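You operate a simulated robot arm through the tools that you are given. There is no shell and no other tool.

You run a simulated two-armed robot. Do the job below in one go: nothing can be reset, and whatever is moved stays where it is left.

Task
True the rail till the yellow gauge reads nought.
Fine: hold the gauge still while you press ZERO; then seat it in its holder, tip toward the rail; crank the carriage with the yellow strip up to the tip, then turn the RAIL knob.

It is judged by the outcome, as a careful person would: the job done as asked, and still so three seconds after it is handed in. It fails if anything else is knocked over, pushed out of place, dropped, spilled or broken.

Robot
Two 7-joint arms with two-finger parallel grippers on one trunk, on a base that drives. Base frame: it is fixed to the floor where the robot stands at the start and does not move with it; the origin is under the middle of the robot, x ahead of it, y to its left, z up. Units: m, degrees, N and s.
The left shoulder is at the start at [0.02, 0.17, 1.103], the right one opposite. With the tool pointing down near the work surface each hand reaches from about 0.1 to 0.62 m from the robot's upright axis, wherever it stands, measured 20 degrees to its own side. Places, roughly: belt knob [0.4, 0.6, 0.7]; inside of the gauge holder [0.6, 0.2, 0.8]; jog button under the plunger [1, -0.2, 0.6]; jog button under the red knob [1.2, -0.5, 0.6]; lap button [1.1, -0.3, 0.6]; step button [1.2, -0.4, 0.6]; yellow knob [0.3, 0.7, 0.7]; zero button of the yellow gauge [0.6, 0, 0.7]. Payload 3.8 kg a hand.
The TCP of each hand is the grasp point between the finger pads, 0.03 m short of the fingertips. In the tool frame z runs along the fingers and y along their closing line. Largest opening 0.11 m; finger width 0.02, thickness 0.01; the body of the gripper, 0.048 by 0.112 m, starts 0.055 m behind the TCP.
Orientation is that of the tool frame in the base frame, as [roll, pitch, yaw] about the fixed x, y, z axes, in that order (R = Rz(yaw) Ry(pitch) Rx(roll)). With the fingers straight down and closing along the base's y, the tool's x points along the base's -x, its y along +y and its z along -z.

Tools
- The arms move only by the tool arm_command. It takes "left_deltas", "right_deltas" or both (then of equal length, played together; a hand with none holds still); each is a list of rows, each a list of 6 numbers: the shift along the tool's x, y, z in m, then the turn, a rotation vector about the tool's x, y, z in degrees. In form: [[dx, dy, dz, ax, ay, az], ...]. A call has 1 to 20 rows; each row is the pose to reach, as a shift and turn from the pose commanded when the call began, along the tool's axes at that moment. "left_gripper" and "right_gripper" are, for a hand that has rows, the opening, from 0 (shut) to 1 (fully open), set as the call begins (left out, the last holds). Each row takes 0.2 s and may step no farther than 0.05 m and 8.6 degrees from the row before; otherwise, or with a gripper value out of range, the whole call is refused. A pose out of reach is approached as far as the arm can. The call stops where the force on the tool passes 40 N (or 10 N more than at its start, if that is more) or the arm is blocked; 0.2 s more then pass. The fingers move at their own pace (about 0.072 m/s each) and stop on an object; they squeeze with about 44 N. The grip force told is the motor's: it shows also when the fingers shut on nothing. Time passes only in rows, and 0.2 s behind the last, so rows that repeat a pose let the fingers close. The reply holds the time, the measured pose of the TCP, the force on the tool along the base axes, the opening and the grip force, in the units named above and with some noise, with the torque about the TCP (base axes, N m) and any sound that the robot's microphone picked up.
- Cameras (640 x 400 px; columns grow to the right, rows downward): "scene" is now at [0.0996, 0.0375, 1.2732]; the picture's right is [0.40, -0.92, 0.00], its down [-0.40, -0.18, -0.90] and it looks along [0.82, 0.36, -0.44] (base axes); focal length 248 px, centre (320, 200). "left" rides on the left gripper at [0.072, -0.017, -0.103] in its tool frame; the picture's right is [0.23, 0.97, 0.00], its down [-0.76, 0.18, -0.62] and it looks along [-0.61, 0.14, 0.78] (tool axes); focal length 222 px, centre (320, 200). "right" rides on the right gripper at [0.072, 0.017, -0.103] in its tool frame; the picture's right is [-0.23, 0.97, 0.00], its down [-0.76, -0.18, -0.62] and it looks along [-0.61, -0.14, 0.78] (tool axes); focal length 222 px, centre (320, 200). There is no depth. A picture from a camera that has moved, and an enlarged one, comes with that camera's place and axes in the base frame and with its lens. The place of the scene camera against the robot may be out by one fixed shift of up to 0.012 m in any direction.
- camera(camera): a new picture of that camera. It takes no simulated time.
- slide_trunk(by): slides the trunk up (or, below 0, down) by that many m; the arms and the scene camera ride with it, the base frame stays. It gives what a move gives, with no picture.
- roll_base(legs): drives the robot by 1 to 6 legs, each [ahead, turn to the left] in m and degrees, along the robot's own axes; the way and the turn of a leg run together, so that a leg with both is an arc; at most 1.5 m and 180 degrees a leg. The arms and the cameras ride along, it lands a little off, and it stops where it bumps. It gives what a move gives.
- turn_head(pan, tilt): turns the head with the scene camera to pan (to the left, within 80 degrees either way) and tilt (down, from -29 to 69), counted from straight ahead of the robot. It gives what a move gives.
- close_up(camera, box): a new picture of the part [left, top, right, bottom] of that camera's present view, enlarged. It takes no simulated time.
- hand_in(): hands the job in; it is judged then, once.

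Places have to be worked out from the pictures, the camera data and where the tool is seen. Open the grippers and draw the arms clear of the work before you hand the job in, unless the task says otherwise.

The tools are called after "Call:" as name(argument=value, ...) on one line, values as JSON. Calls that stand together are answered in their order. arm_command: Moves the arms, as the interface text tells. Its arguments: {"type":"object","properties":{"left_deltas":{"type":"array"},"left_gripper":{"type":"number"},"right_deltas":{"type":"array"},"right_gripper":{"type":"number"}},"required":[]} The other tools are called the same way: slide_trunk (by) slides the trunk up or down; roll_base (legs) drives the base; turn_head (pan, tilt) turns the head that bears the scene camera; camera (camera) takes a picture; close_up (camera, box) takes an enlarged picture of a part of a camera's view; hand_in () hands the job in.

At the start:

```text
clock: 0.0
left_tool_pos: [0.4213, 0.4035, 1.1198]
left_tcp_rot: [-180.0, 0.0, -179.9]
left_contact_force: [0.5, 0.6, -0.3]
left_torque: [0.03, 0.01, -0.01]
left_opening: 0.1099
left_grasp_force: 0.1
right_tool_pos: [0.4217, 0.0005, 1.1214]
right_tcp_rot: [-180.0, -0.1, -179.9]
right_contact_force: [0.3, 0.7, -0.3]
right_torque: [-0.05, -0.01, 0.0]
right_opening: 0.1097
right_grasp_force: 0.0
trunk travel left (down, up): [-0.2, 0.37]
robot x, y, heading: [0.0024, -0.0014, -0.2]
head pan, tilt: [23.8, 26.0]
```

scene: 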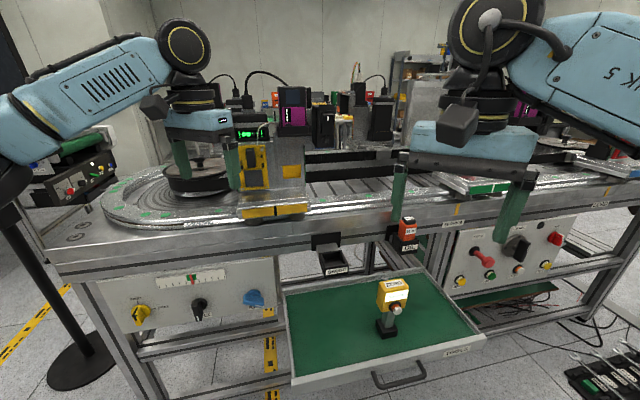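
right: 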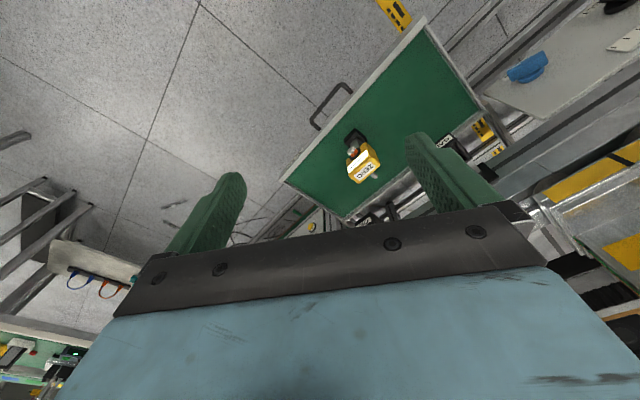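
left: 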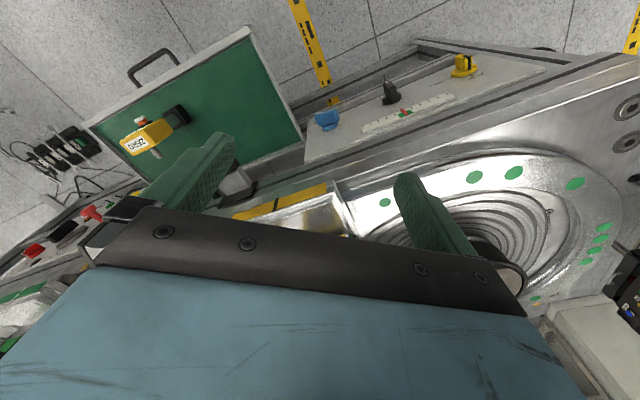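

The scene shows a workbench with a pulled-out drawer holding the yellow gauge, and a control panel to the left. I'll enlarge the parts of the scene to learn the layout before moving.

Call:
close_up(camera="scene", box=[280, 220, 480, 345])

Call:
close_up(camera="scene", box=[80, 240, 300, 378])

Call:
close_up(camera="scene", box=[160, 110, 340, 223])

Call:
close_up(camera="scene", box=[420, 140, 640, 278])

```text
3.20 times, centred on (380, 282) of scene
camera zoom: at [0.0996, 0.0375, 1.2732], right [0.4, -0.92, 0.0], down [-0.4, -0.18, -0.9], along [0.82, 0.36, -0.44], focal length 795 px, centre (128, -64)
```

zoom: 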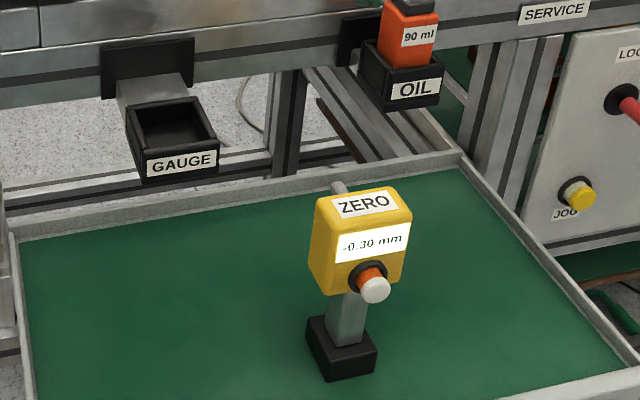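

```text
2.90 times, centred on (190, 309) of scene
camera zoom: at [0.0996, 0.0375, 1.2732], right [0.4, -0.92, 0.0], down [-0.4, -0.18, -0.9], along [0.82, 0.36, -0.44], focal length 720 px, centre (697, -116)
```

zoom: 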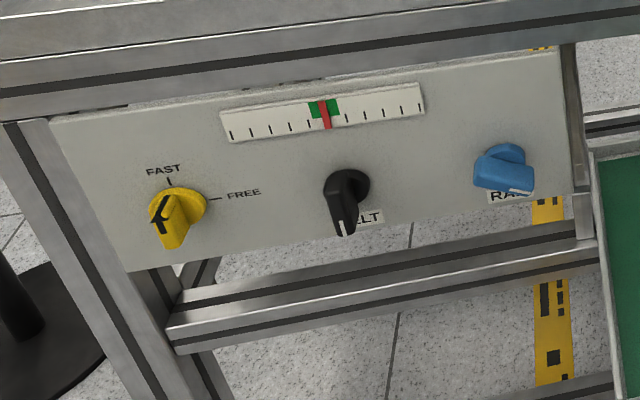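

```text
3.54 times, centred on (250, 166) of scene
camera zoom: at [0.0996, 0.0375, 1.2732], right [0.4, -0.92, 0.0], down [-0.4, -0.18, -0.9], along [0.82, 0.36, -0.44], focal length 880 px, centre (568, 319)
```

zoom: 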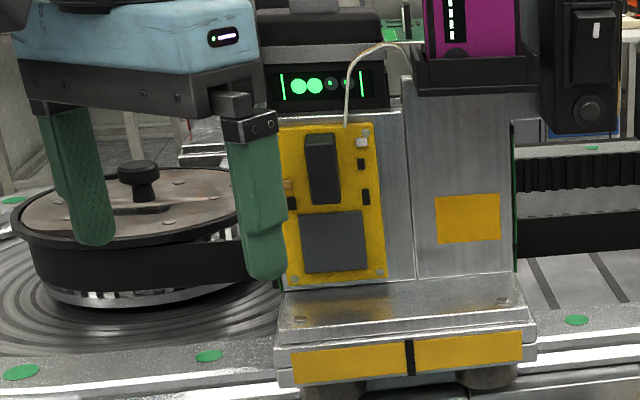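

```text
2.90 times, centred on (530, 209) of scene
camera zoom: at [0.0996, 0.0375, 1.2732], right [0.4, -0.92, 0.0], down [-0.4, -0.18, -0.9], along [0.82, 0.36, -0.44], focal length 720 px, centre (-289, 174)
```

zoom: 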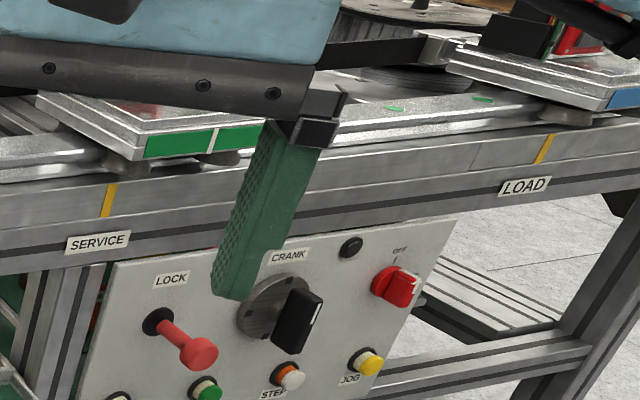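

The gauge reads -0.30 mm and stands in the drawer, and the GAUGE holder is empty above it. I'll turn the head toward the right-hand panel and the rest of the bench to see more.

Call:
turn_head(pan=-10, tilt=26)

Call:
camera(camera="scene")

```text
clock: 1.0
left_tool_pos: [0.4225, 0.4042, 1.1194]
left_tcp_rot: [-180.0, 0.0, 179.9]
left_contact_force: [0.5, 1.4, 0.7]
left_torque: [-0.01, -0.03, 0.0]
left_opening: 0.11
left_grasp_force: 0.0
right_tool_pos: [0.4216, -0.0002, 1.1204]
right_tcp_rot: [179.9, 0.0, -180.0]
right_contact_force: [-0.2, 0.8, 0.4]
right_torque: [-0.01, 0.01, -0.02]
right_opening: 0.1102
right_grasp_force: 0.1
trunk travel left (down, up): [-0.2, 0.37]
robot x, y, heading: [0.0053, 0.0025, -0.1]
head pan, tilt: [-10.0, 26.0]
```

```text
taken
camera scene: at [0.106, -0.0154, 1.2731], right [-0.17, -0.98, 0.0], down [-0.43, 0.08, -0.9], along [0.89, -0.16, -0.44], focal length 248 px, centre (320, 200)
```

scene: 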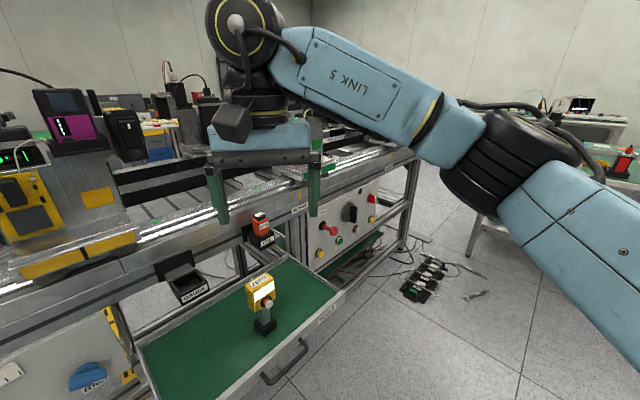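

The right arm hides part of the panel; I'll enlarge the panel and the gauge area in this view.

Call:
close_up(camera="scene", box=[280, 150, 440, 250])

Call:
close_up(camera="scene", box=[140, 220, 300, 320])

Call:
close_up(camera="scene", box=[0, 140, 224, 280])

```text
4.00 times, centred on (360, 200) of scene
camera zoom: at [0.106, -0.0154, 1.2731], right [-0.17, -0.98, 0.0], down [-0.43, 0.08, -0.9], along [0.89, -0.16, -0.44], focal length 994 px, centre (160, 200)
```

zoom: 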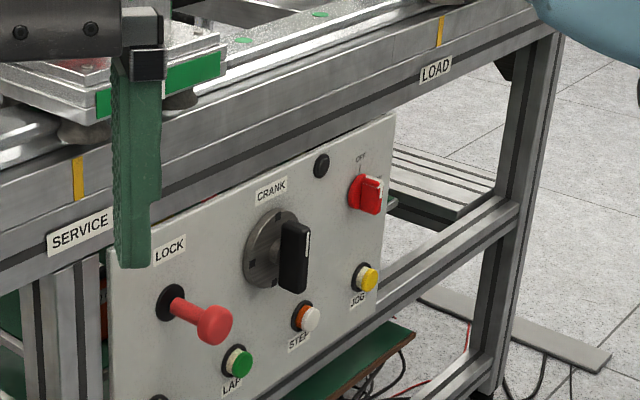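

```text
4.00 times, centred on (220, 270) of scene
camera zoom: at [0.106, -0.0154, 1.2731], right [-0.17, -0.98, 0.0], down [-0.43, 0.08, -0.9], along [0.89, -0.16, -0.44], focal length 994 px, centre (720, -80)
```

zoom: 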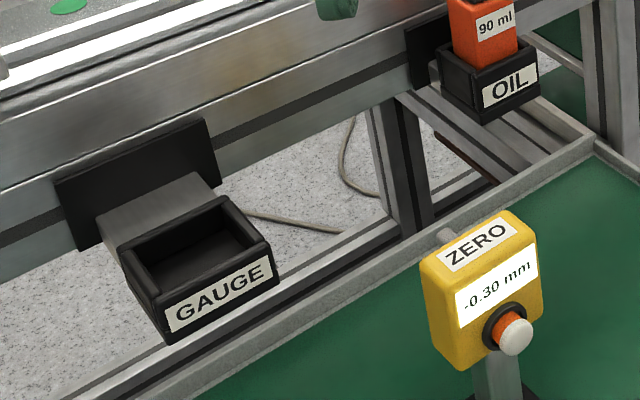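

```text
2.86 times, centred on (112, 210) of scene
camera zoom: at [0.106, -0.0154, 1.2731], right [-0.17, -0.98, 0.0], down [-0.43, 0.08, -0.9], along [0.89, -0.16, -0.44], focal length 710 px, centre (914, 171)
```

zoom: 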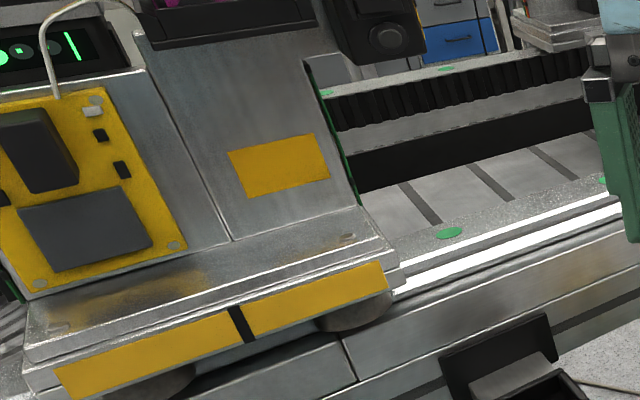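

I'll look down at the drawer and the space in front of the robot, to judge how close the base can get.

Call:
turn_head(pan=15, tilt=60)

Call:
camera(camera="scene")

```text
clock: 2.0
left_tool_pos: [0.4216, 0.4039, 1.1198]
left_tcp_rot: [180.0, 0.0, 180.0]
left_contact_force: [0.3, 0.3, 0.0]
left_torque: [0.01, 0.01, 0.03]
left_opening: 0.1102
left_grasp_force: 0.0
right_tool_pos: [0.421, 0.0006, 1.1206]
right_tcp_rot: [179.9, -0.1, 180.0]
right_contact_force: [0.5, 0.1, 0.0]
right_torque: [-0.01, 0.01, 0.0]
right_opening: 0.1099
right_grasp_force: 0.0
trunk travel left (down, up): [-0.2, 0.37]
robot x, y, heading: [-0.0056, 0.0002, 0.1]
head pan, tilt: [15.0, 60.0]
```

```text
taken
camera scene: at [0.0799, 0.0177, 1.2247], right [0.26, -0.97, 0.0], down [-0.84, -0.22, -0.5], along [0.48, 0.13, -0.87], focal length 248 px, centre (320, 200)
```

scene: 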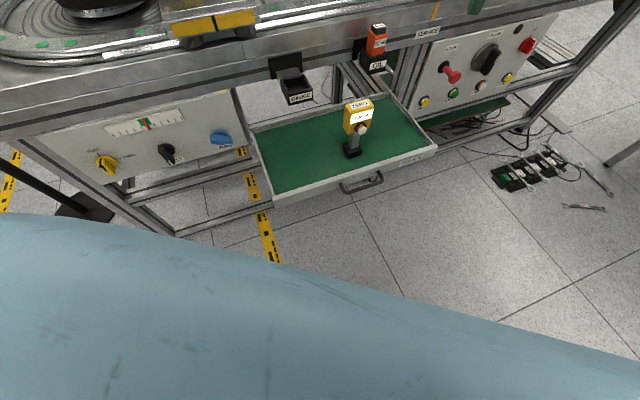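

This view shows nearly the whole front of the bench. I'll enlarge it in three parts.

Call:
close_up(camera="scene", box=[20, 100, 260, 250])

Call:
close_up(camera="scene", box=[240, 20, 440, 145])

Call:
close_up(camera="scene", box=[390, 0, 582, 120])

Call:
close_up(camera="scene", box=[240, 90, 448, 220])

```text
2.67 times, centred on (140, 175) of scene
camera zoom: at [0.0799, 0.0177, 1.2247], right [0.26, -0.97, 0.0], down [-0.84, -0.22, -0.5], along [0.48, 0.13, -0.87], focal length 663 px, centre (800, 267)
```

zoom: 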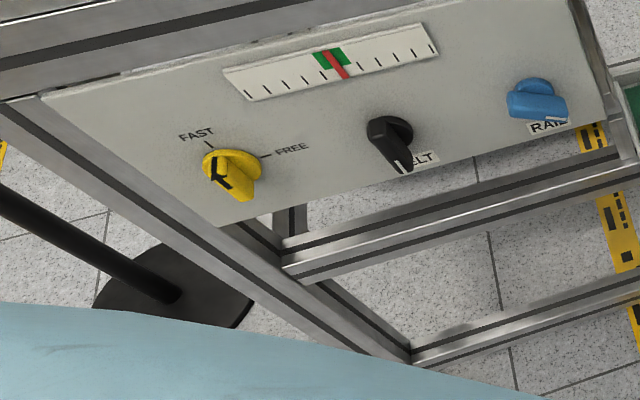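

```text
3.20 times, centred on (340, 82) of scene
camera zoom: at [0.0799, 0.0177, 1.2247], right [0.26, -0.97, 0.0], down [-0.84, -0.22, -0.5], along [0.48, 0.13, -0.87], focal length 795 px, centre (256, 576)
```

zoom: 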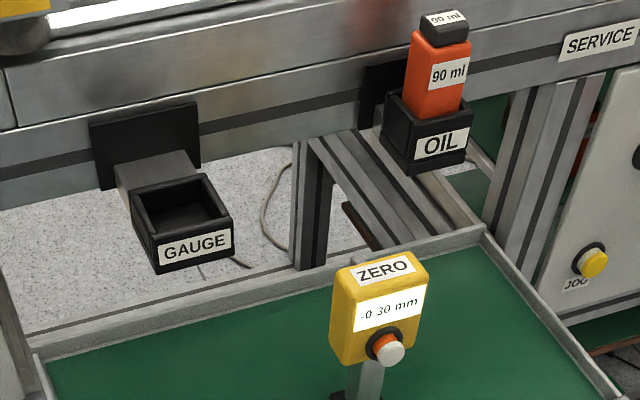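

```text
3.33 times, centred on (486, 60) of scene
camera zoom: at [0.0799, 0.0177, 1.2247], right [0.26, -0.97, 0.0], down [-0.84, -0.22, -0.5], along [0.48, 0.13, -0.87], focal length 828 px, centre (-233, 667)
```

zoom: 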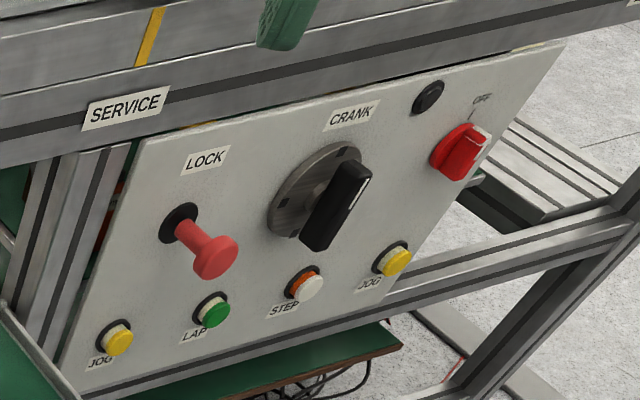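

```text
3.08 times, centred on (344, 155) of scene
camera zoom: at [0.0799, 0.0177, 1.2247], right [0.26, -0.97, 0.0], down [-0.84, -0.22, -0.5], along [0.48, 0.13, -0.87], focal length 765 px, centre (246, 338)
```

zoom: 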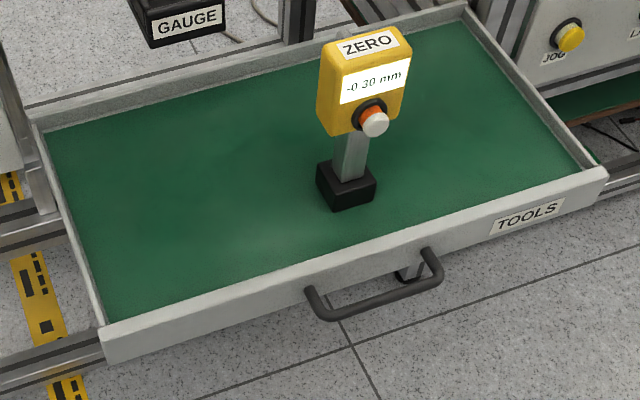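

The bench front runs along about (0.6, -0.8), with its normal at (0.8, 0.6). The drawer front is at about n = 0.42 m from the robot axis, the gauge at (0.64, 0.05) and the holder at (0.63, 0.23, 0.80). I'll turn the robot 37 degrees to face the bench squarely, with the arms staying high.

Call:
roll_base(legs=[[0, 37]])

Call:
turn_head(pan=0, tilt=45)

Call:
camera(camera="scene")

```text
clock: 4.1
left_tool_pos: [0.1016, 0.5748, 1.1202]
left_tcp_rot: [-179.9, 0.0, -143.7]
left_contact_force: [0.0, 0.9, 0.2]
left_torque: [0.04, -0.02, -0.02]
left_opening: 0.11
left_grasp_force: 0.1
right_tool_pos: [0.3395, 0.2504, 1.1199]
right_tcp_rot: [179.9, 0.0, -143.8]
right_contact_force: [0.7, 0.5, 0.1]
right_torque: [0.02, -0.02, -0.02]
right_opening: 0.1102
right_grasp_force: 0.2
trunk travel left (down, up): [-0.2, 0.37]
robot x, y, heading: [0.0028, -0.0007, 36.3]
head pan, tilt: [15.0, 60.0]
```

```text
clock: 4.9
left_tool_pos: [0.1011, 0.5745, 1.12]
left_tcp_rot: [-180.0, -0.1, -143.6]
left_contact_force: [0.8, -0.4, 0.7]
left_torque: [0.0, -0.03, -0.01]
left_opening: 0.1097
left_grasp_force: 0.0
right_tool_pos: [0.3393, 0.2507, 1.12]
right_tcp_rot: [-180.0, -0.1, -143.7]
right_contact_force: [-0.2, 0.0, 0.1]
right_torque: [0.02, 0.0, 0.03]
right_opening: 0.11
right_grasp_force: 0.0
trunk travel left (down, up): [-0.2, 0.37]
robot x, y, heading: [0.0021, -0.0012, 36.3]
head pan, tilt: [0.0, 45.0]
```

```text
taken
camera scene: at [0.0769, 0.0611, 1.2441], right [0.59, -0.81, 0.0], down [-0.57, -0.42, -0.71], along [0.57, 0.42, -0.71], focal length 248 px, centre (320, 200)
```

scene: 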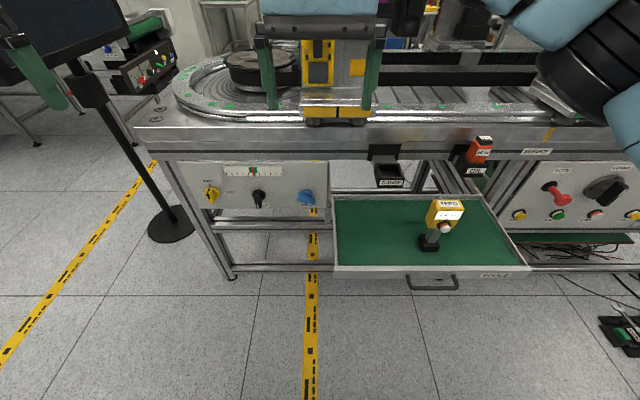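

Facing the bench squarely now. I'll zoom into the left panel, the carriage, and the gauge/holder in this view.

Call:
close_up(camera="scene", box=[176, 155, 336, 255])

Call:
close_up(camera="scene", box=[360, 130, 520, 280])

Call:
close_up(camera="scene", box=[500, 140, 640, 230])

Call:
close_up(camera="scene", box=[230, 20, 390, 130])

```text
4.00 times, centred on (256, 205) of scene
camera zoom: at [0.0769, 0.0611, 1.2441], right [0.59, -0.81, 0.0], down [-0.57, -0.42, -0.71], along [0.57, 0.42, -0.71], focal length 994 px, centre (576, 180)
```

zoom: 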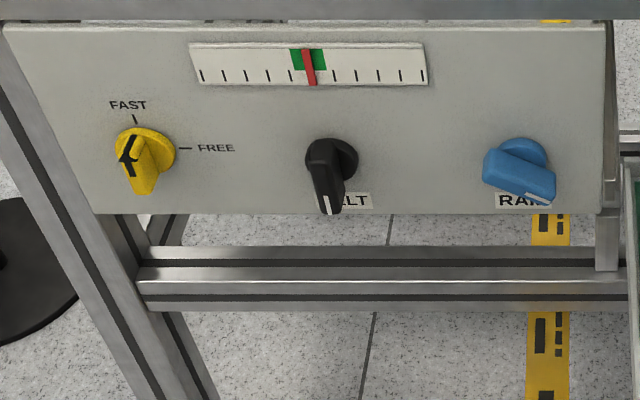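

```text
2.67 times, centred on (440, 205) of scene
camera zoom: at [0.0769, 0.0611, 1.2441], right [0.59, -0.81, 0.0], down [-0.57, -0.42, -0.71], along [0.57, 0.42, -0.71], focal length 663 px, centre (0, 187)
```

zoom: 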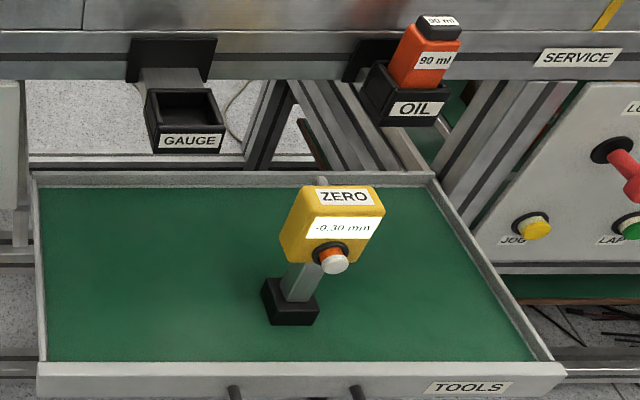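

```text
4.44 times, centred on (570, 185) of scene
camera zoom: at [0.0769, 0.0611, 1.2441], right [0.59, -0.81, 0.0], down [-0.57, -0.42, -0.71], along [0.57, 0.42, -0.71], focal length 1104 px, centre (-791, 267)
```

zoom: 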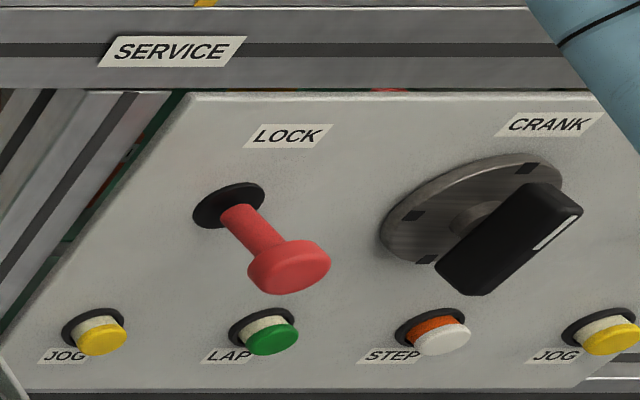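

```text
3.64 times, centred on (310, 75) of scene
camera zoom: at [0.0769, 0.0611, 1.2441], right [0.59, -0.81, 0.0], down [-0.57, -0.42, -0.71], along [0.57, 0.42, -0.71], focal length 904 px, centre (356, 654)
```

zoom: 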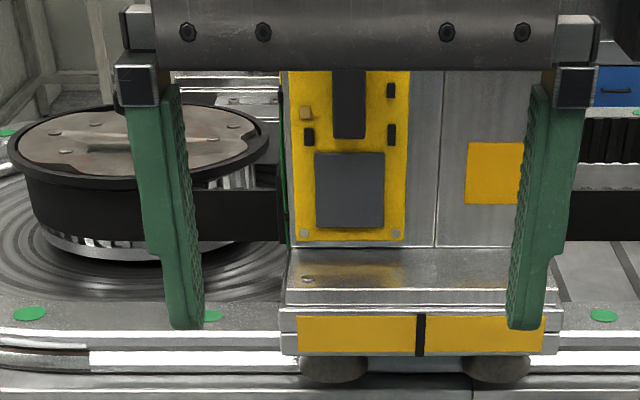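

The robot heading (36.3°) is parallel to the bench normal, and nothing of the base shows ahead of about 0.2 m, so there is room before the drawer handle (n ≈ 0.36). I'll shift the robot about 0.33 m to the right along the bench and 0.06 m nearer, with arms still high, so both hands can reach the gauge.

Call:
roll_base(legs=[[0, -80], [0.33, 0], [0, 80]])

Call:
camera(camera="scene")

Call:
camera(camera="right")

Call:
camera(camera="left")

```text
clock: 13.9
left_tool_pos: [0.3533, 0.3448, 1.1186]
left_tcp_rot: [180.0, 0.0, -145.2]
left_contact_force: [-0.9, 0.1, -0.9]
left_torque: [0.0, 0.0, 0.02]
left_opening: 0.11
left_grasp_force: 0.1
right_tool_pos: [0.5824, 0.0143, 1.1198]
right_tcp_rot: [180.0, 0.0, -145.2]
right_contact_force: [0.6, 0.5, 0.2]
right_torque: [0.0, -0.03, -0.01]
right_opening: 0.1096
right_grasp_force: 0.1
trunk travel left (down, up): [-0.2, 0.37]
robot x, y, heading: [0.2394, -0.2252, 34.7]
head pan, tilt: [0.0, 45.0]
```

```text
taken
camera scene: at [0.3151, -0.168, 1.2442], right [0.57, -0.82, 0.0], down [-0.58, -0.4, -0.71], along [0.58, 0.4, -0.71], focal length 248 px, centre (320, 200)
```

scene: 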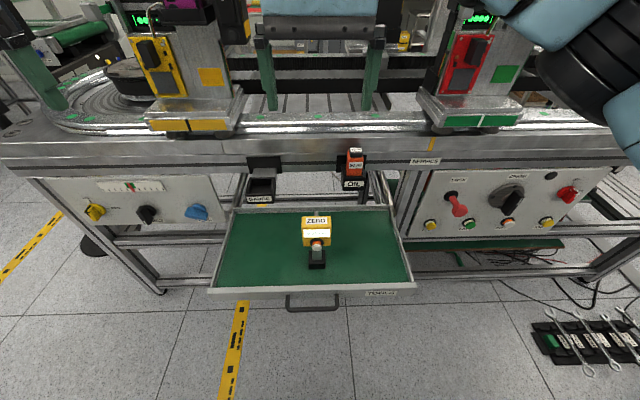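

```text
taken
camera right: at [0.5132, -0.0135, 1.2231], right [-0.37, 0.93, 0.0], down [0.73, 0.29, 0.62], along [0.58, 0.23, -0.78], focal length 222 px, centre (320, 200)
```

right: 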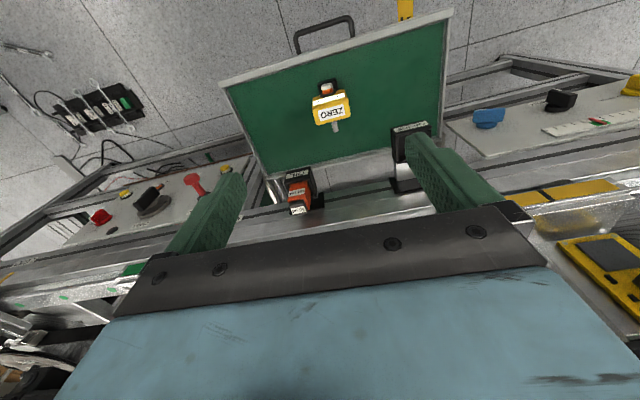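

```text
taken
camera left: at [0.3034, 0.2901, 1.2234], right [-0.74, 0.67, 0.0], down [0.52, 0.58, 0.62], along [0.42, 0.46, -0.78], focal length 222 px, centre (320, 200)
```

left: 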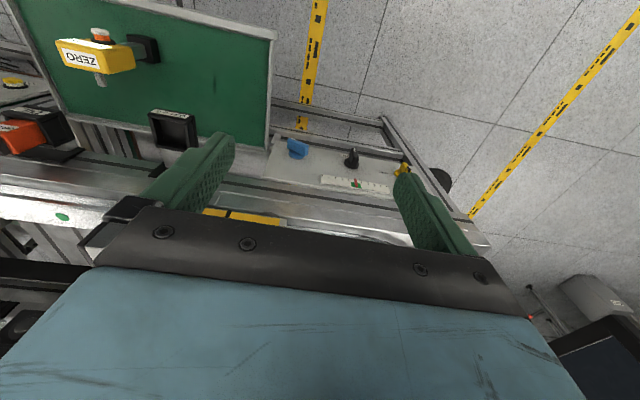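

The robot stands about 0.32 m further along, facing the gauge. I'll zoom in on the gauge from the right hand camera and the scene camera to triangulate it.

Call:
close_up(camera="right", box=[250, 60, 410, 160])

Call:
close_up(camera="scene", box=[240, 140, 400, 290])

Call:
close_up(camera="scene", box=[400, 140, 600, 250])

Call:
close_up(camera="left", box=[0, 0, 240, 170])

```text
4.00 times, centred on (330, 110) of right
camera zoom: at [0.5132, -0.0135, 1.2231], right [-0.37, 0.93, 0.0], down [0.73, 0.29, 0.62], along [0.58, 0.23, -0.78], focal length 888 px, centre (280, 560)
```

zoom: 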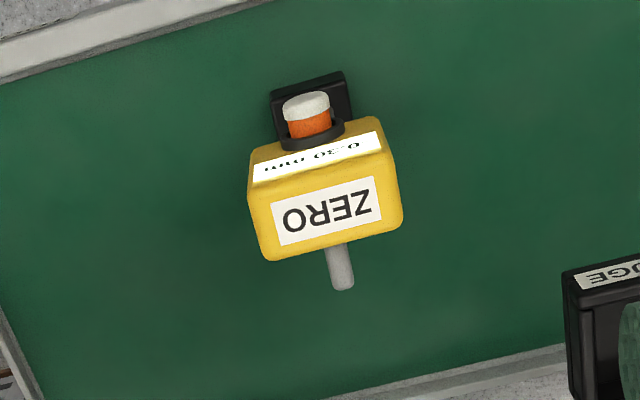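

```text
2.67 times, centred on (320, 215) of scene
camera zoom: at [0.3151, -0.168, 1.2442], right [0.57, -0.82, 0.0], down [-0.58, -0.4, -0.71], along [0.58, 0.4, -0.71], focal length 663 px, centre (320, 160)
```

zoom: 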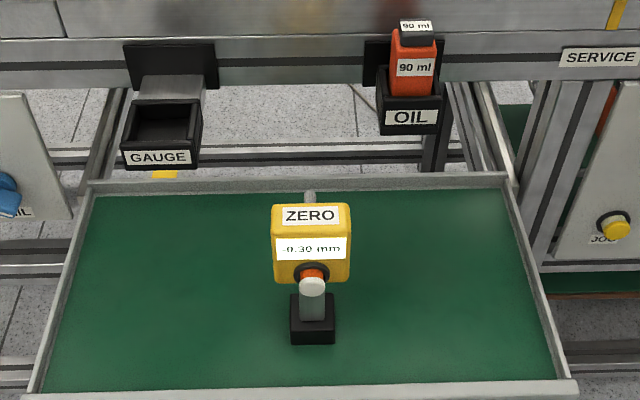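

```text
3.20 times, centred on (500, 195) of scene
camera zoom: at [0.3151, -0.168, 1.2442], right [0.57, -0.82, 0.0], down [-0.58, -0.4, -0.71], along [0.58, 0.4, -0.71], focal length 795 px, centre (-256, 216)
```

zoom: 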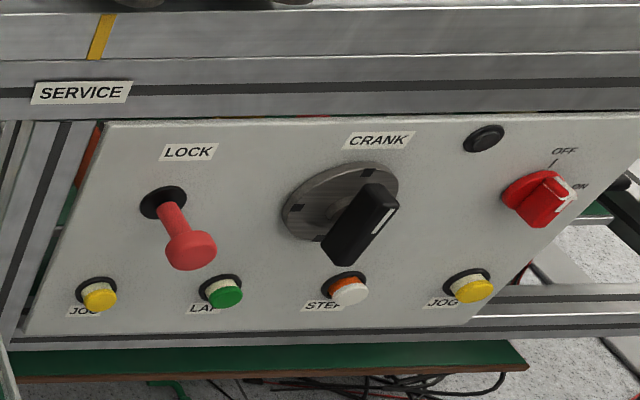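

```text
2.35 times, centred on (120, 85) of left
camera zoom: at [0.3034, 0.2901, 1.2234], right [-0.74, 0.67, 0.0], down [0.52, 0.58, 0.62], along [0.42, 0.46, -0.78], focal length 523 px, centre (791, 471)
```

zoom: 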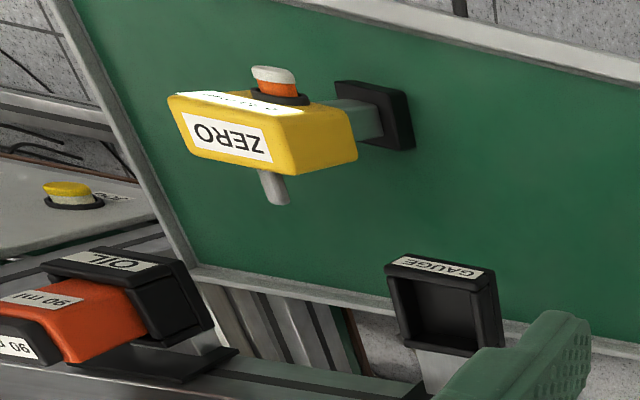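

Triangulated: gauge top centre about (0.631, 0.059, 0.784), ZERO button end about (0.604, 0.039, 0.721), tip end about (0.671, 0.087, 0.757), holder opening about (0.617, 0.224, 0.82). First I move the right hand aside and tilt it forward 45° so the left hand can come over the gauge.

Call:
arm_command(right_deltas=[[0.014, -0.03, 0.022, 0, -6, 0], [0.028, -0.06, 0.045, 0, -12, 0], [0.042, -0.09, 0.068, 0, -18, 0], [0.056, -0.12, 0.09, 0, -24, 0], [0.07, -0.15, 0.112, 0, -30, 0], [0.084, -0.18, 0.135, 0, -37, 0], [0.1, -0.215, 0.16, 0, -45, 0]], right_gripper=0)

Call:
camera(camera="scene")

```text
clock: 15.5
left_tool_pos: [0.3536, 0.3441, 1.1208]
left_tcp_rot: [180.0, 0.0, -145.3]
left_contact_force: [-0.2, 0.2, -0.4]
left_torque: [0.01, 0.02, -0.01]
left_opening: 0.1101
left_grasp_force: 0.0
right_tool_pos: [0.6822, -0.1658, 0.9635]
right_tcp_rot: [-180.0, 45.0, -145.2]
right_contact_force: [-0.1, -1.0, -0.2]
right_torque: [-0.01, 0.05, 0.02]
right_opening: 0.0001
right_grasp_force: 38.0
right hand out of reach, approached as far as the arm can: row 6, 7
trunk travel left (down, up): [-0.2, 0.37]
robot x, y, heading: [0.2333, -0.2276, 34.7]
head pan, tilt: [0.0, 45.0]
```

```text
taken
camera scene: at [0.3156, -0.1698, 1.2442], right [0.57, -0.82, 0.0], down [-0.58, -0.4, -0.71], along [0.58, 0.4, -0.71], focal length 248 px, centre (320, 200)
```

scene: 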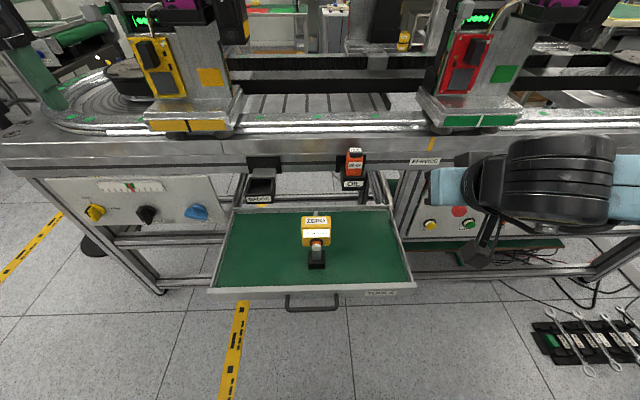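

The right hand stopped short of going nearer to the body (now u≈0.54, n≈0.45, z 0.96), but it is clear of the gauge. Now I bring the open left hand over the gauge at height, turning it 1.6° to square with the bench.

Call:
arm_command(left_deltas=[[-0.007, -0.043, 0, 0, 0, -0.5], [-0.014, -0.087, 0, 0, 0, -1], [-0.021, -0.13, 0, 0, 0, -1.6], [-0.029, -0.174, 0, 0, 0, -1.6], [-0.036, -0.218, 0, 0, 0, -1.6], [-0.044, -0.262, 0, 0, 0, -1.6], [-0.051, -0.305, 0, 0, 0, -1.6], [-0.058, -0.349, 0.02, 0, 0, -1.6], [-0.0658, -0.392, 0.04, 0, 0, -1.6], [-0.0658, -0.392, 0.08, 0, 0, -1.6], [-0.0658, -0.392, 0.12, 0, 0, -1.6]], left_gripper=1)

Call:
camera(camera="left")

Call:
camera(camera="scene")

```text
clock: 17.9
left_tool_pos: [0.6336, 0.0595, 0.9986]
left_tcp_rot: [-179.9, 0.0, -143.6]
left_contact_force: [0.3, 0.1, 0.6]
left_torque: [-0.03, 0.01, 0.03]
left_opening: 0.1099
left_grasp_force: 0.1
right_tool_pos: [0.6821, -0.165, 0.9637]
right_tcp_rot: [-179.9, 44.9, -145.3]
right_contact_force: [-0.6, 0.2, 0.6]
right_torque: [0.03, -0.01, -0.01]
right_opening: 0.0001
right_grasp_force: 38.2
trunk travel left (down, up): [-0.2, 0.37]
robot x, y, heading: [0.2334, -0.2251, 34.9]
head pan, tilt: [0.0, 45.0]
```

```text
taken
camera left: at [0.5842, 0.002, 1.1027], right [-0.76, 0.65, 0.0], down [0.51, 0.6, 0.62], along [0.41, 0.47, -0.78], focal length 222 px, centre (320, 200)
```

left: 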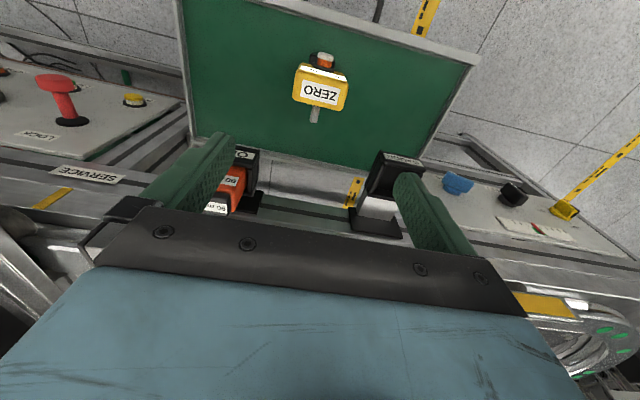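

```text
taken
camera scene: at [0.3155, -0.1681, 1.2441], right [0.57, -0.82, 0.0], down [-0.58, -0.4, -0.71], along [0.58, 0.4, -0.71], focal length 248 px, centre (320, 200)
```

scene: 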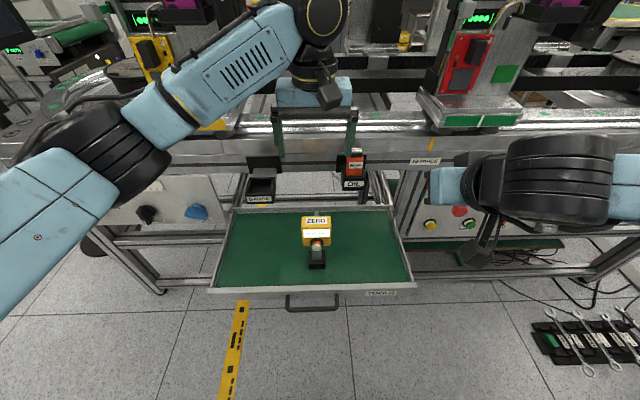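

The left camera puts the ZERO label at (0.633, 0.057), almost exactly under the left TCP. I descend to TCP z ≈ 0.757 with the fingers open either side of the yellow body.

Call:
arm_command(left_deltas=[[0.002, 0, 0.045, 0, 0, 0], [0.002, 0, 0.09, 0, 0, 0], [0.002, 0, 0.135, 0, 0, 0], [0.002, 0, 0.175, 0, 0, 0], [0.002, 0, 0.2, 0, 0, 0]], left_gripper=1)

Call:
camera(camera="left")

Call:
close_up(camera="scene", box=[220, 130, 420, 290])

```text
clock: 19.1
left_tool_pos: [0.6282, 0.0587, 0.7994]
left_tcp_rot: [-180.0, -0.1, -143.6]
left_contact_force: [0.5, 0.7, 1.3]
left_torque: [0.03, 0.05, -0.04]
left_opening: 0.1101
left_grasp_force: 0.1
right_tool_pos: [0.6812, -0.164, 0.9651]
right_tcp_rot: [180.0, 45.0, -145.3]
right_contact_force: [-0.9, 0.2, -0.1]
right_torque: [-0.02, 0.0, 0.0]
right_opening: 0.0
right_grasp_force: 38.1
trunk travel left (down, up): [-0.2, 0.37]
robot x, y, heading: [0.2365, -0.2268, 34.7]
head pan, tilt: [0.0, 45.0]
```

```text
taken
camera left: at [0.5792, 0.0015, 0.9031], right [-0.76, 0.65, 0.0], down [0.51, 0.6, 0.62], along [0.4, 0.47, -0.78], focal length 222 px, centre (320, 200)
```

left: 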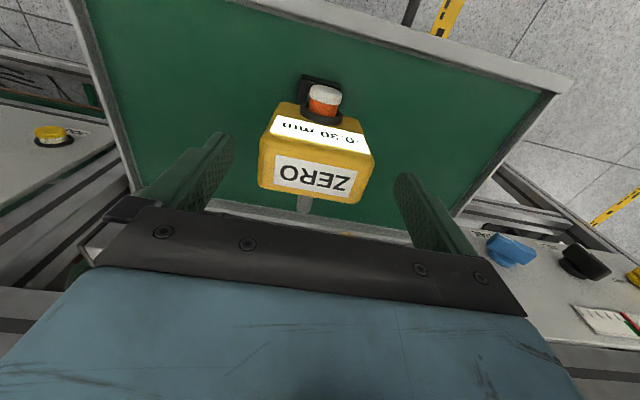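

```text
2.50 times, centred on (320, 210) of scene
camera zoom: at [0.3152, -0.1681, 1.2442], right [0.57, -0.82, 0.0], down [-0.58, -0.4, -0.71], along [0.58, 0.4, -0.71], focal length 621 px, centre (320, 175)
```

zoom: 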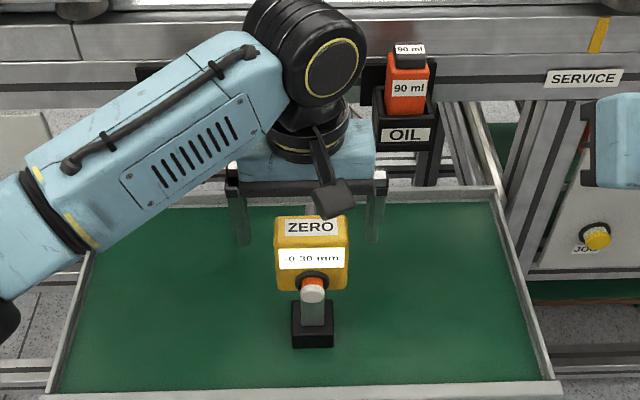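

The body is centred between the fingers to within about 4 mm. I shift 4 mm sideways, descend the last 4 cm and then close on the gauge body.

Call:
arm_command(left_deltas=[[-0.001, -0.004, 0.02, 0, 0, 0], [-0.001, -0.004, 0.042, 0, 0, 0], [-0.001, -0.004, 0.042, 0, 0, 0]], left_gripper=1)

Call:
camera(camera="left")

Call:
close_up(camera="scene", box=[220, 130, 420, 290])

```text
clock: 19.9
left_tool_pos: [0.6321, 0.0557, 0.7579]
left_tcp_rot: [180.0, 0.0, -143.5]
left_contact_force: [0.0, 0.4, 0.0]
left_torque: [0.02, 0.01, -0.02]
left_opening: 0.1101
left_grasp_force: 0.0
right_tool_pos: [0.6824, -0.1651, 0.9638]
right_tcp_rot: [180.0, 44.9, -145.2]
right_contact_force: [-0.4, -0.9, 0.6]
right_torque: [-0.02, 0.02, 0.02]
right_opening: 0.0001
right_grasp_force: 38.4
trunk travel left (down, up): [-0.2, 0.37]
robot x, y, heading: [0.2341, -0.2247, 34.7]
head pan, tilt: [0.0, 45.0]
```

```text
taken
camera left: at [0.5836, -0.0012, 0.8613], right [-0.76, 0.65, 0.0], down [0.51, 0.6, 0.62], along [0.4, 0.47, -0.78], focal length 222 px, centre (320, 200)
```

left: 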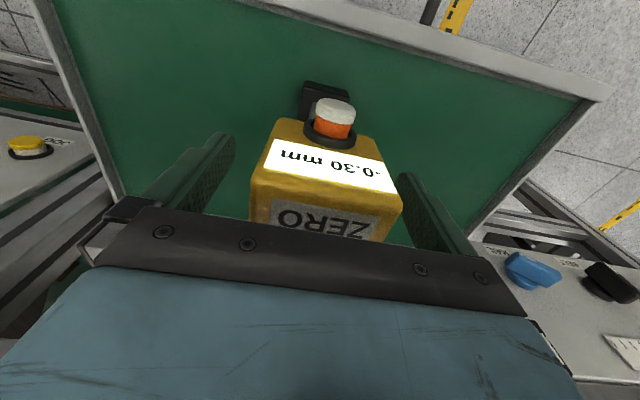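

```text
2.50 times, centred on (320, 210) of scene
camera zoom: at [0.3152, -0.1681, 1.2442], right [0.57, -0.82, 0.0], down [-0.58, -0.4, -0.71], along [0.58, 0.4, -0.71], focal length 621 px, centre (320, 175)
```

zoom: 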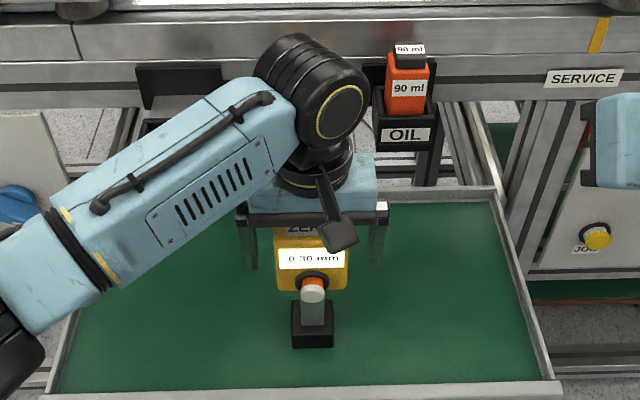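

The body is between the pads with the gripper bar just above its top. Now I close the left gripper, holding position.

Call:
arm_command(left_deltas=[[0, 0, 0, 0, 0, 0], [0, 0, 0, 0, 0, 0], [0, 0, 0, 0, 0, 0], [0, 0, 0, 0, 0, 0], [0, 0, 0, 0, 0, 0]], left_gripper=0)

Call:
camera(camera="left")

Call:
close_up(camera="scene", box=[220, 130, 420, 290])

```text
clock: 21.1
left_tool_pos: [0.6307, 0.0555, 0.7566]
left_tcp_rot: [180.0, -0.1, -143.5]
left_contact_force: [-2.1, 1.5, 0.0]
left_torque: [0.27, 0.16, 0.02]
left_opening: 0.0718
left_grasp_force: 44.1
right_tool_pos: [0.6809, -0.1645, 0.9635]
right_tcp_rot: [-180.0, 44.9, -145.3]
right_contact_force: [-0.5, 0.3, -0.3]
right_torque: [0.02, 0.01, 0.02]
right_opening: 0.0
right_grasp_force: 37.3
trunk travel left (down, up): [-0.2, 0.37]
robot x, y, heading: [0.2388, -0.2281, 34.7]
head pan, tilt: [0.0, 45.0]
```

```text
taken
camera left: at [0.5836, -0.001, 0.8613], right [-0.76, 0.65, 0.0], down [0.51, 0.6, 0.62], along [0.4, 0.47, -0.78], focal length 222 px, centre (320, 200)
```

left: 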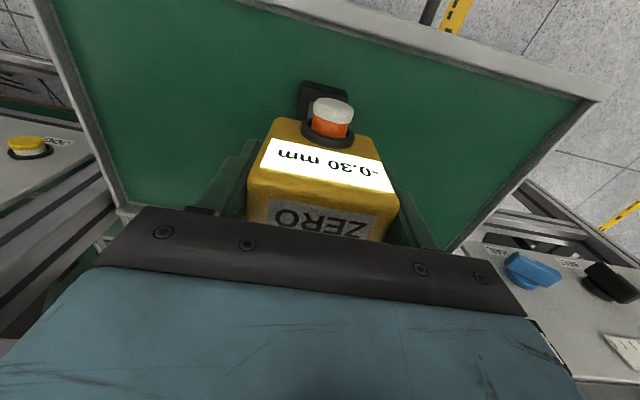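

```text
2.50 times, centred on (320, 210) of scene
camera zoom: at [0.3153, -0.168, 1.2441], right [0.57, -0.82, 0.0], down [-0.58, -0.4, -0.71], along [0.58, 0.4, -0.71], focal length 621 px, centre (320, 175)
```

zoom: 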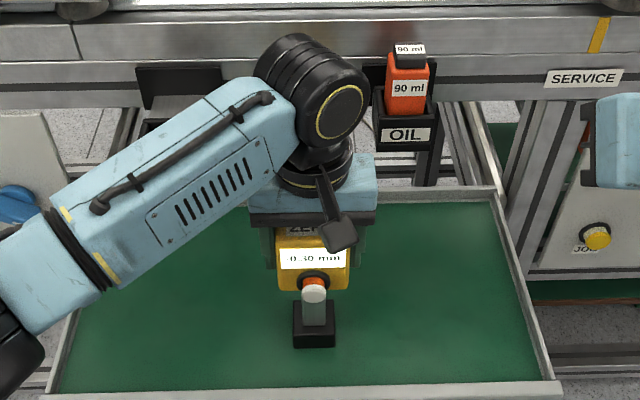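

The left hand holds the gauge firmly (opening 0.072, 44 N). With the right fingers shut and tilted 45°, I go down first beside the gauge, then left to a point about 4 cm in front of the ZERO button.

Call:
arm_command(right_deltas=[[0.0323, 0, 0.0323, 0, 0, 0], [0.0646, 0, 0.0646, 0, 0, 0], [0.0969, 0, 0.0969, 0, 0, 0], [0.1292, 0, 0.1292, 0, 0, 0], [0.1615, 0, 0.1615, 0, 0, 0], [0.1626, 0.0414, 0.1604, 0, 0, 0], [0.1637, 0.0829, 0.1593, 0, 0, 0]], right_gripper=0)

Call:
camera(camera="scene")

```text
clock: 22.7
left_tool_pos: [0.6317, 0.0561, 0.7582]
left_tcp_rot: [-180.0, 0.0, -143.6]
left_contact_force: [0.2, 0.0, -0.4]
left_torque: [0.13, 0.07, -0.01]
left_opening: 0.0719
left_grasp_force: 44.4
right_tool_pos: [0.6327, -0.0968, 0.7311]
right_tcp_rot: [-179.8, 45.0, -145.3]
right_contact_force: [-0.3, 0.4, 0.2]
right_torque: [-0.02, 0.03, -0.01]
right_opening: 0.0002
right_grasp_force: 37.7
right hand out of reach, approached as far as the arm can: row 4, 5, 6
trunk travel left (down, up): [-0.2, 0.37]
robot x, y, heading: [0.2344, -0.2261, 34.7]
head pan, tilt: [0.0, 45.0]
```

```text
taken
camera scene: at [0.3151, -0.1677, 1.2441], right [0.57, -0.82, 0.0], down [-0.58, -0.4, -0.71], along [0.58, 0.4, -0.71], focal length 248 px, centre (320, 200)
```

scene: 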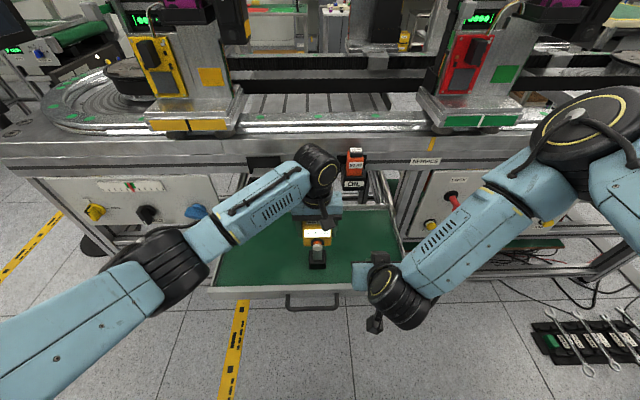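

The right hand reached (0.633, -0.097, 0.731), level with the button and to its right. I now slide it left the remaining 12 cm to face the button.

Call:
arm_command(right_deltas=[[0.001, 0.0414, -0.0025, 0, 0, 0], [0.001, 0.0829, -0.005, 0, 0, 0], [0.002, 0.1241, -0.0076, 0, 0, 0]], right_gripper=0)

Call:
camera(camera="right")

Call:
close_up(camera="scene", box=[220, 130, 420, 330])

Call:
camera(camera="left")

```text
clock: 23.5
left_tool_pos: [0.6319, 0.0555, 0.757]
left_tcp_rot: [-179.9, -0.1, -143.6]
left_contact_force: [-0.1, 0.7, -1.2]
left_torque: [0.15, 0.07, -0.02]
left_opening: 0.0719
left_grasp_force: 44.0
right_tool_pos: [0.5568, 0.001, 0.7355]
right_tcp_rot: [179.9, 45.0, -145.3]
right_contact_force: [0.1, 0.8, -0.5]
right_torque: [0.01, 0.0, -0.01]
right_opening: 0.0
right_grasp_force: 38.0
trunk travel left (down, up): [-0.2, 0.37]
robot x, y, heading: [0.2387, -0.2257, 34.8]
head pan, tilt: [0.0, 45.0]
```

```text
taken
camera right: at [0.4435, -0.0551, 0.757], right [-0.42, 0.89, 0.16], down [0.18, -0.09, 0.98], along [0.89, 0.44, -0.12], focal length 222 px, centre (320, 200)
```

right: 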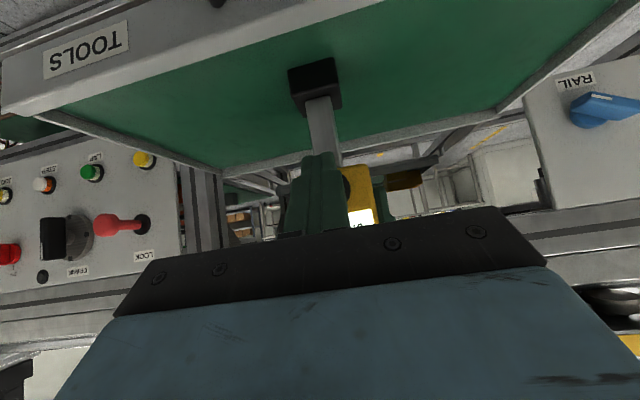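

```text
2.00 times, centred on (320, 230) of scene
camera zoom: at [0.3152, -0.1677, 1.2441], right [0.57, -0.82, 0.0], down [-0.58, -0.4, -0.71], along [0.58, 0.4, -0.71], focal length 497 px, centre (320, 140)
```

zoom: 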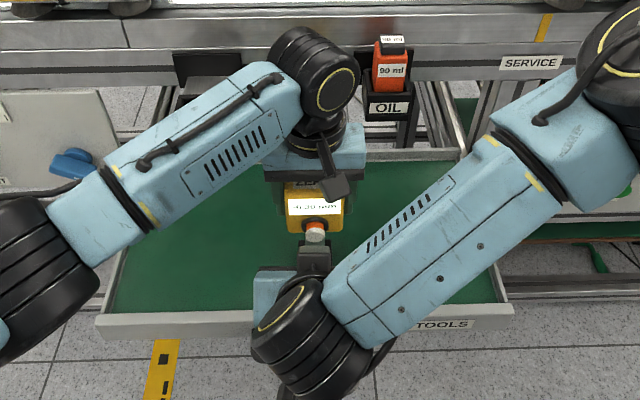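

```text
taken
camera left: at [0.5835, -0.001, 0.8614], right [-0.76, 0.65, 0.0], down [0.51, 0.6, 0.62], along [0.4, 0.47, -0.78], focal length 222 px, centre (320, 200)
```

left: 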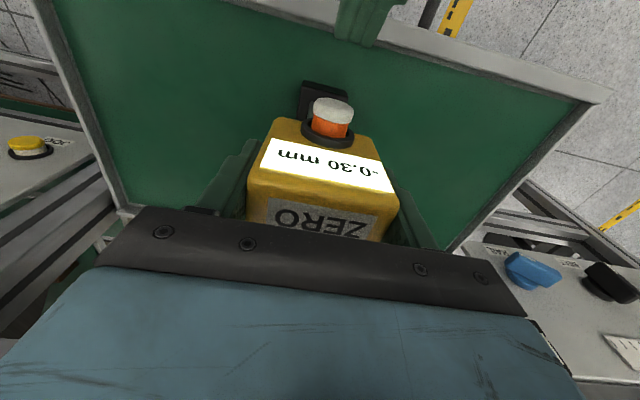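

The left camera shows the right fingertips directly in line with the button, about 3 cm short of it. I advance along the bench normal in small steps to touch and press it.

Call:
arm_command(right_deltas=[[-0.0106, 0.0004, 0.0106, 0, 0, 0], [-0.0162, 0.0007, 0.0162, 0, 0, 0], [-0.0191, 0.0008, 0.0191, 0, 0, 0], [-0.0212, 0.0009, 0.0212, 0, 0, 0], [-0.0226, 0.0009, 0.0226, 0, 0, 0]], right_gripper=0)

Call:
camera(camera="left")

Call:
close_up(camera="scene", box=[270, 190, 370, 260])

```text
clock: 24.7
left_tool_pos: [0.6327, 0.0556, 0.758]
left_tcp_rot: [-180.0, 0.1, -143.7]
left_contact_force: [8.1, 4.8, 0.2]
left_torque: [0.21, -0.27, 0.03]
left_opening: 0.072
left_grasp_force: 43.6
right_tool_pos: [0.5817, 0.0207, 0.7369]
right_tcp_rot: [180.0, 44.7, -145.3]
right_contact_force: [-7.3, -4.6, 0.1]
right_torque: [-0.1, 0.1, 0.06]
right_opening: 0.0
right_grasp_force: 37.8
trunk travel left (down, up): [-0.2, 0.37]
robot x, y, heading: [0.2369, -0.2273, 34.8]
head pan, tilt: [0.0, 45.0]
heard: click
```

```text
taken
camera left: at [0.5842, -0.0005, 0.8615], right [-0.76, 0.65, 0.0], down [0.51, 0.59, 0.62], along [0.41, 0.47, -0.78], focal length 222 px, centre (320, 200)
```

left: 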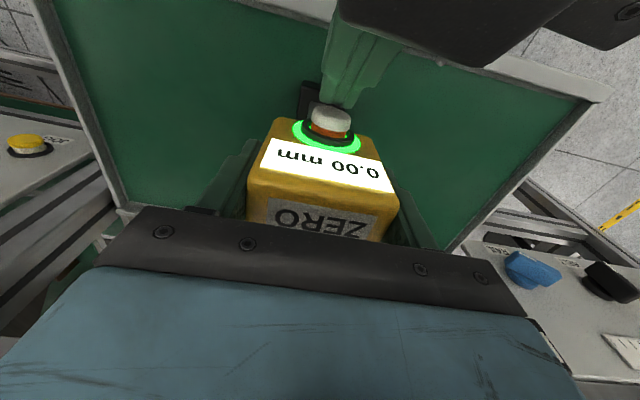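

```text
5.71 times, centred on (320, 225) of scene
camera zoom: at [0.3155, -0.1679, 1.2441], right [0.57, -0.82, 0.0], down [-0.58, -0.4, -0.71], along [0.58, 0.4, -0.71], focal length 1420 px, centre (320, 57)
```

zoom: 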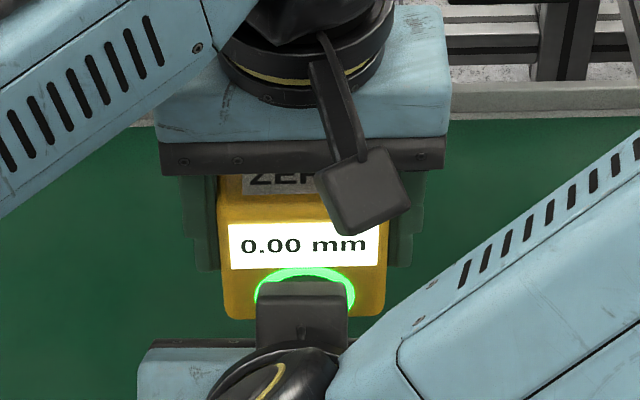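

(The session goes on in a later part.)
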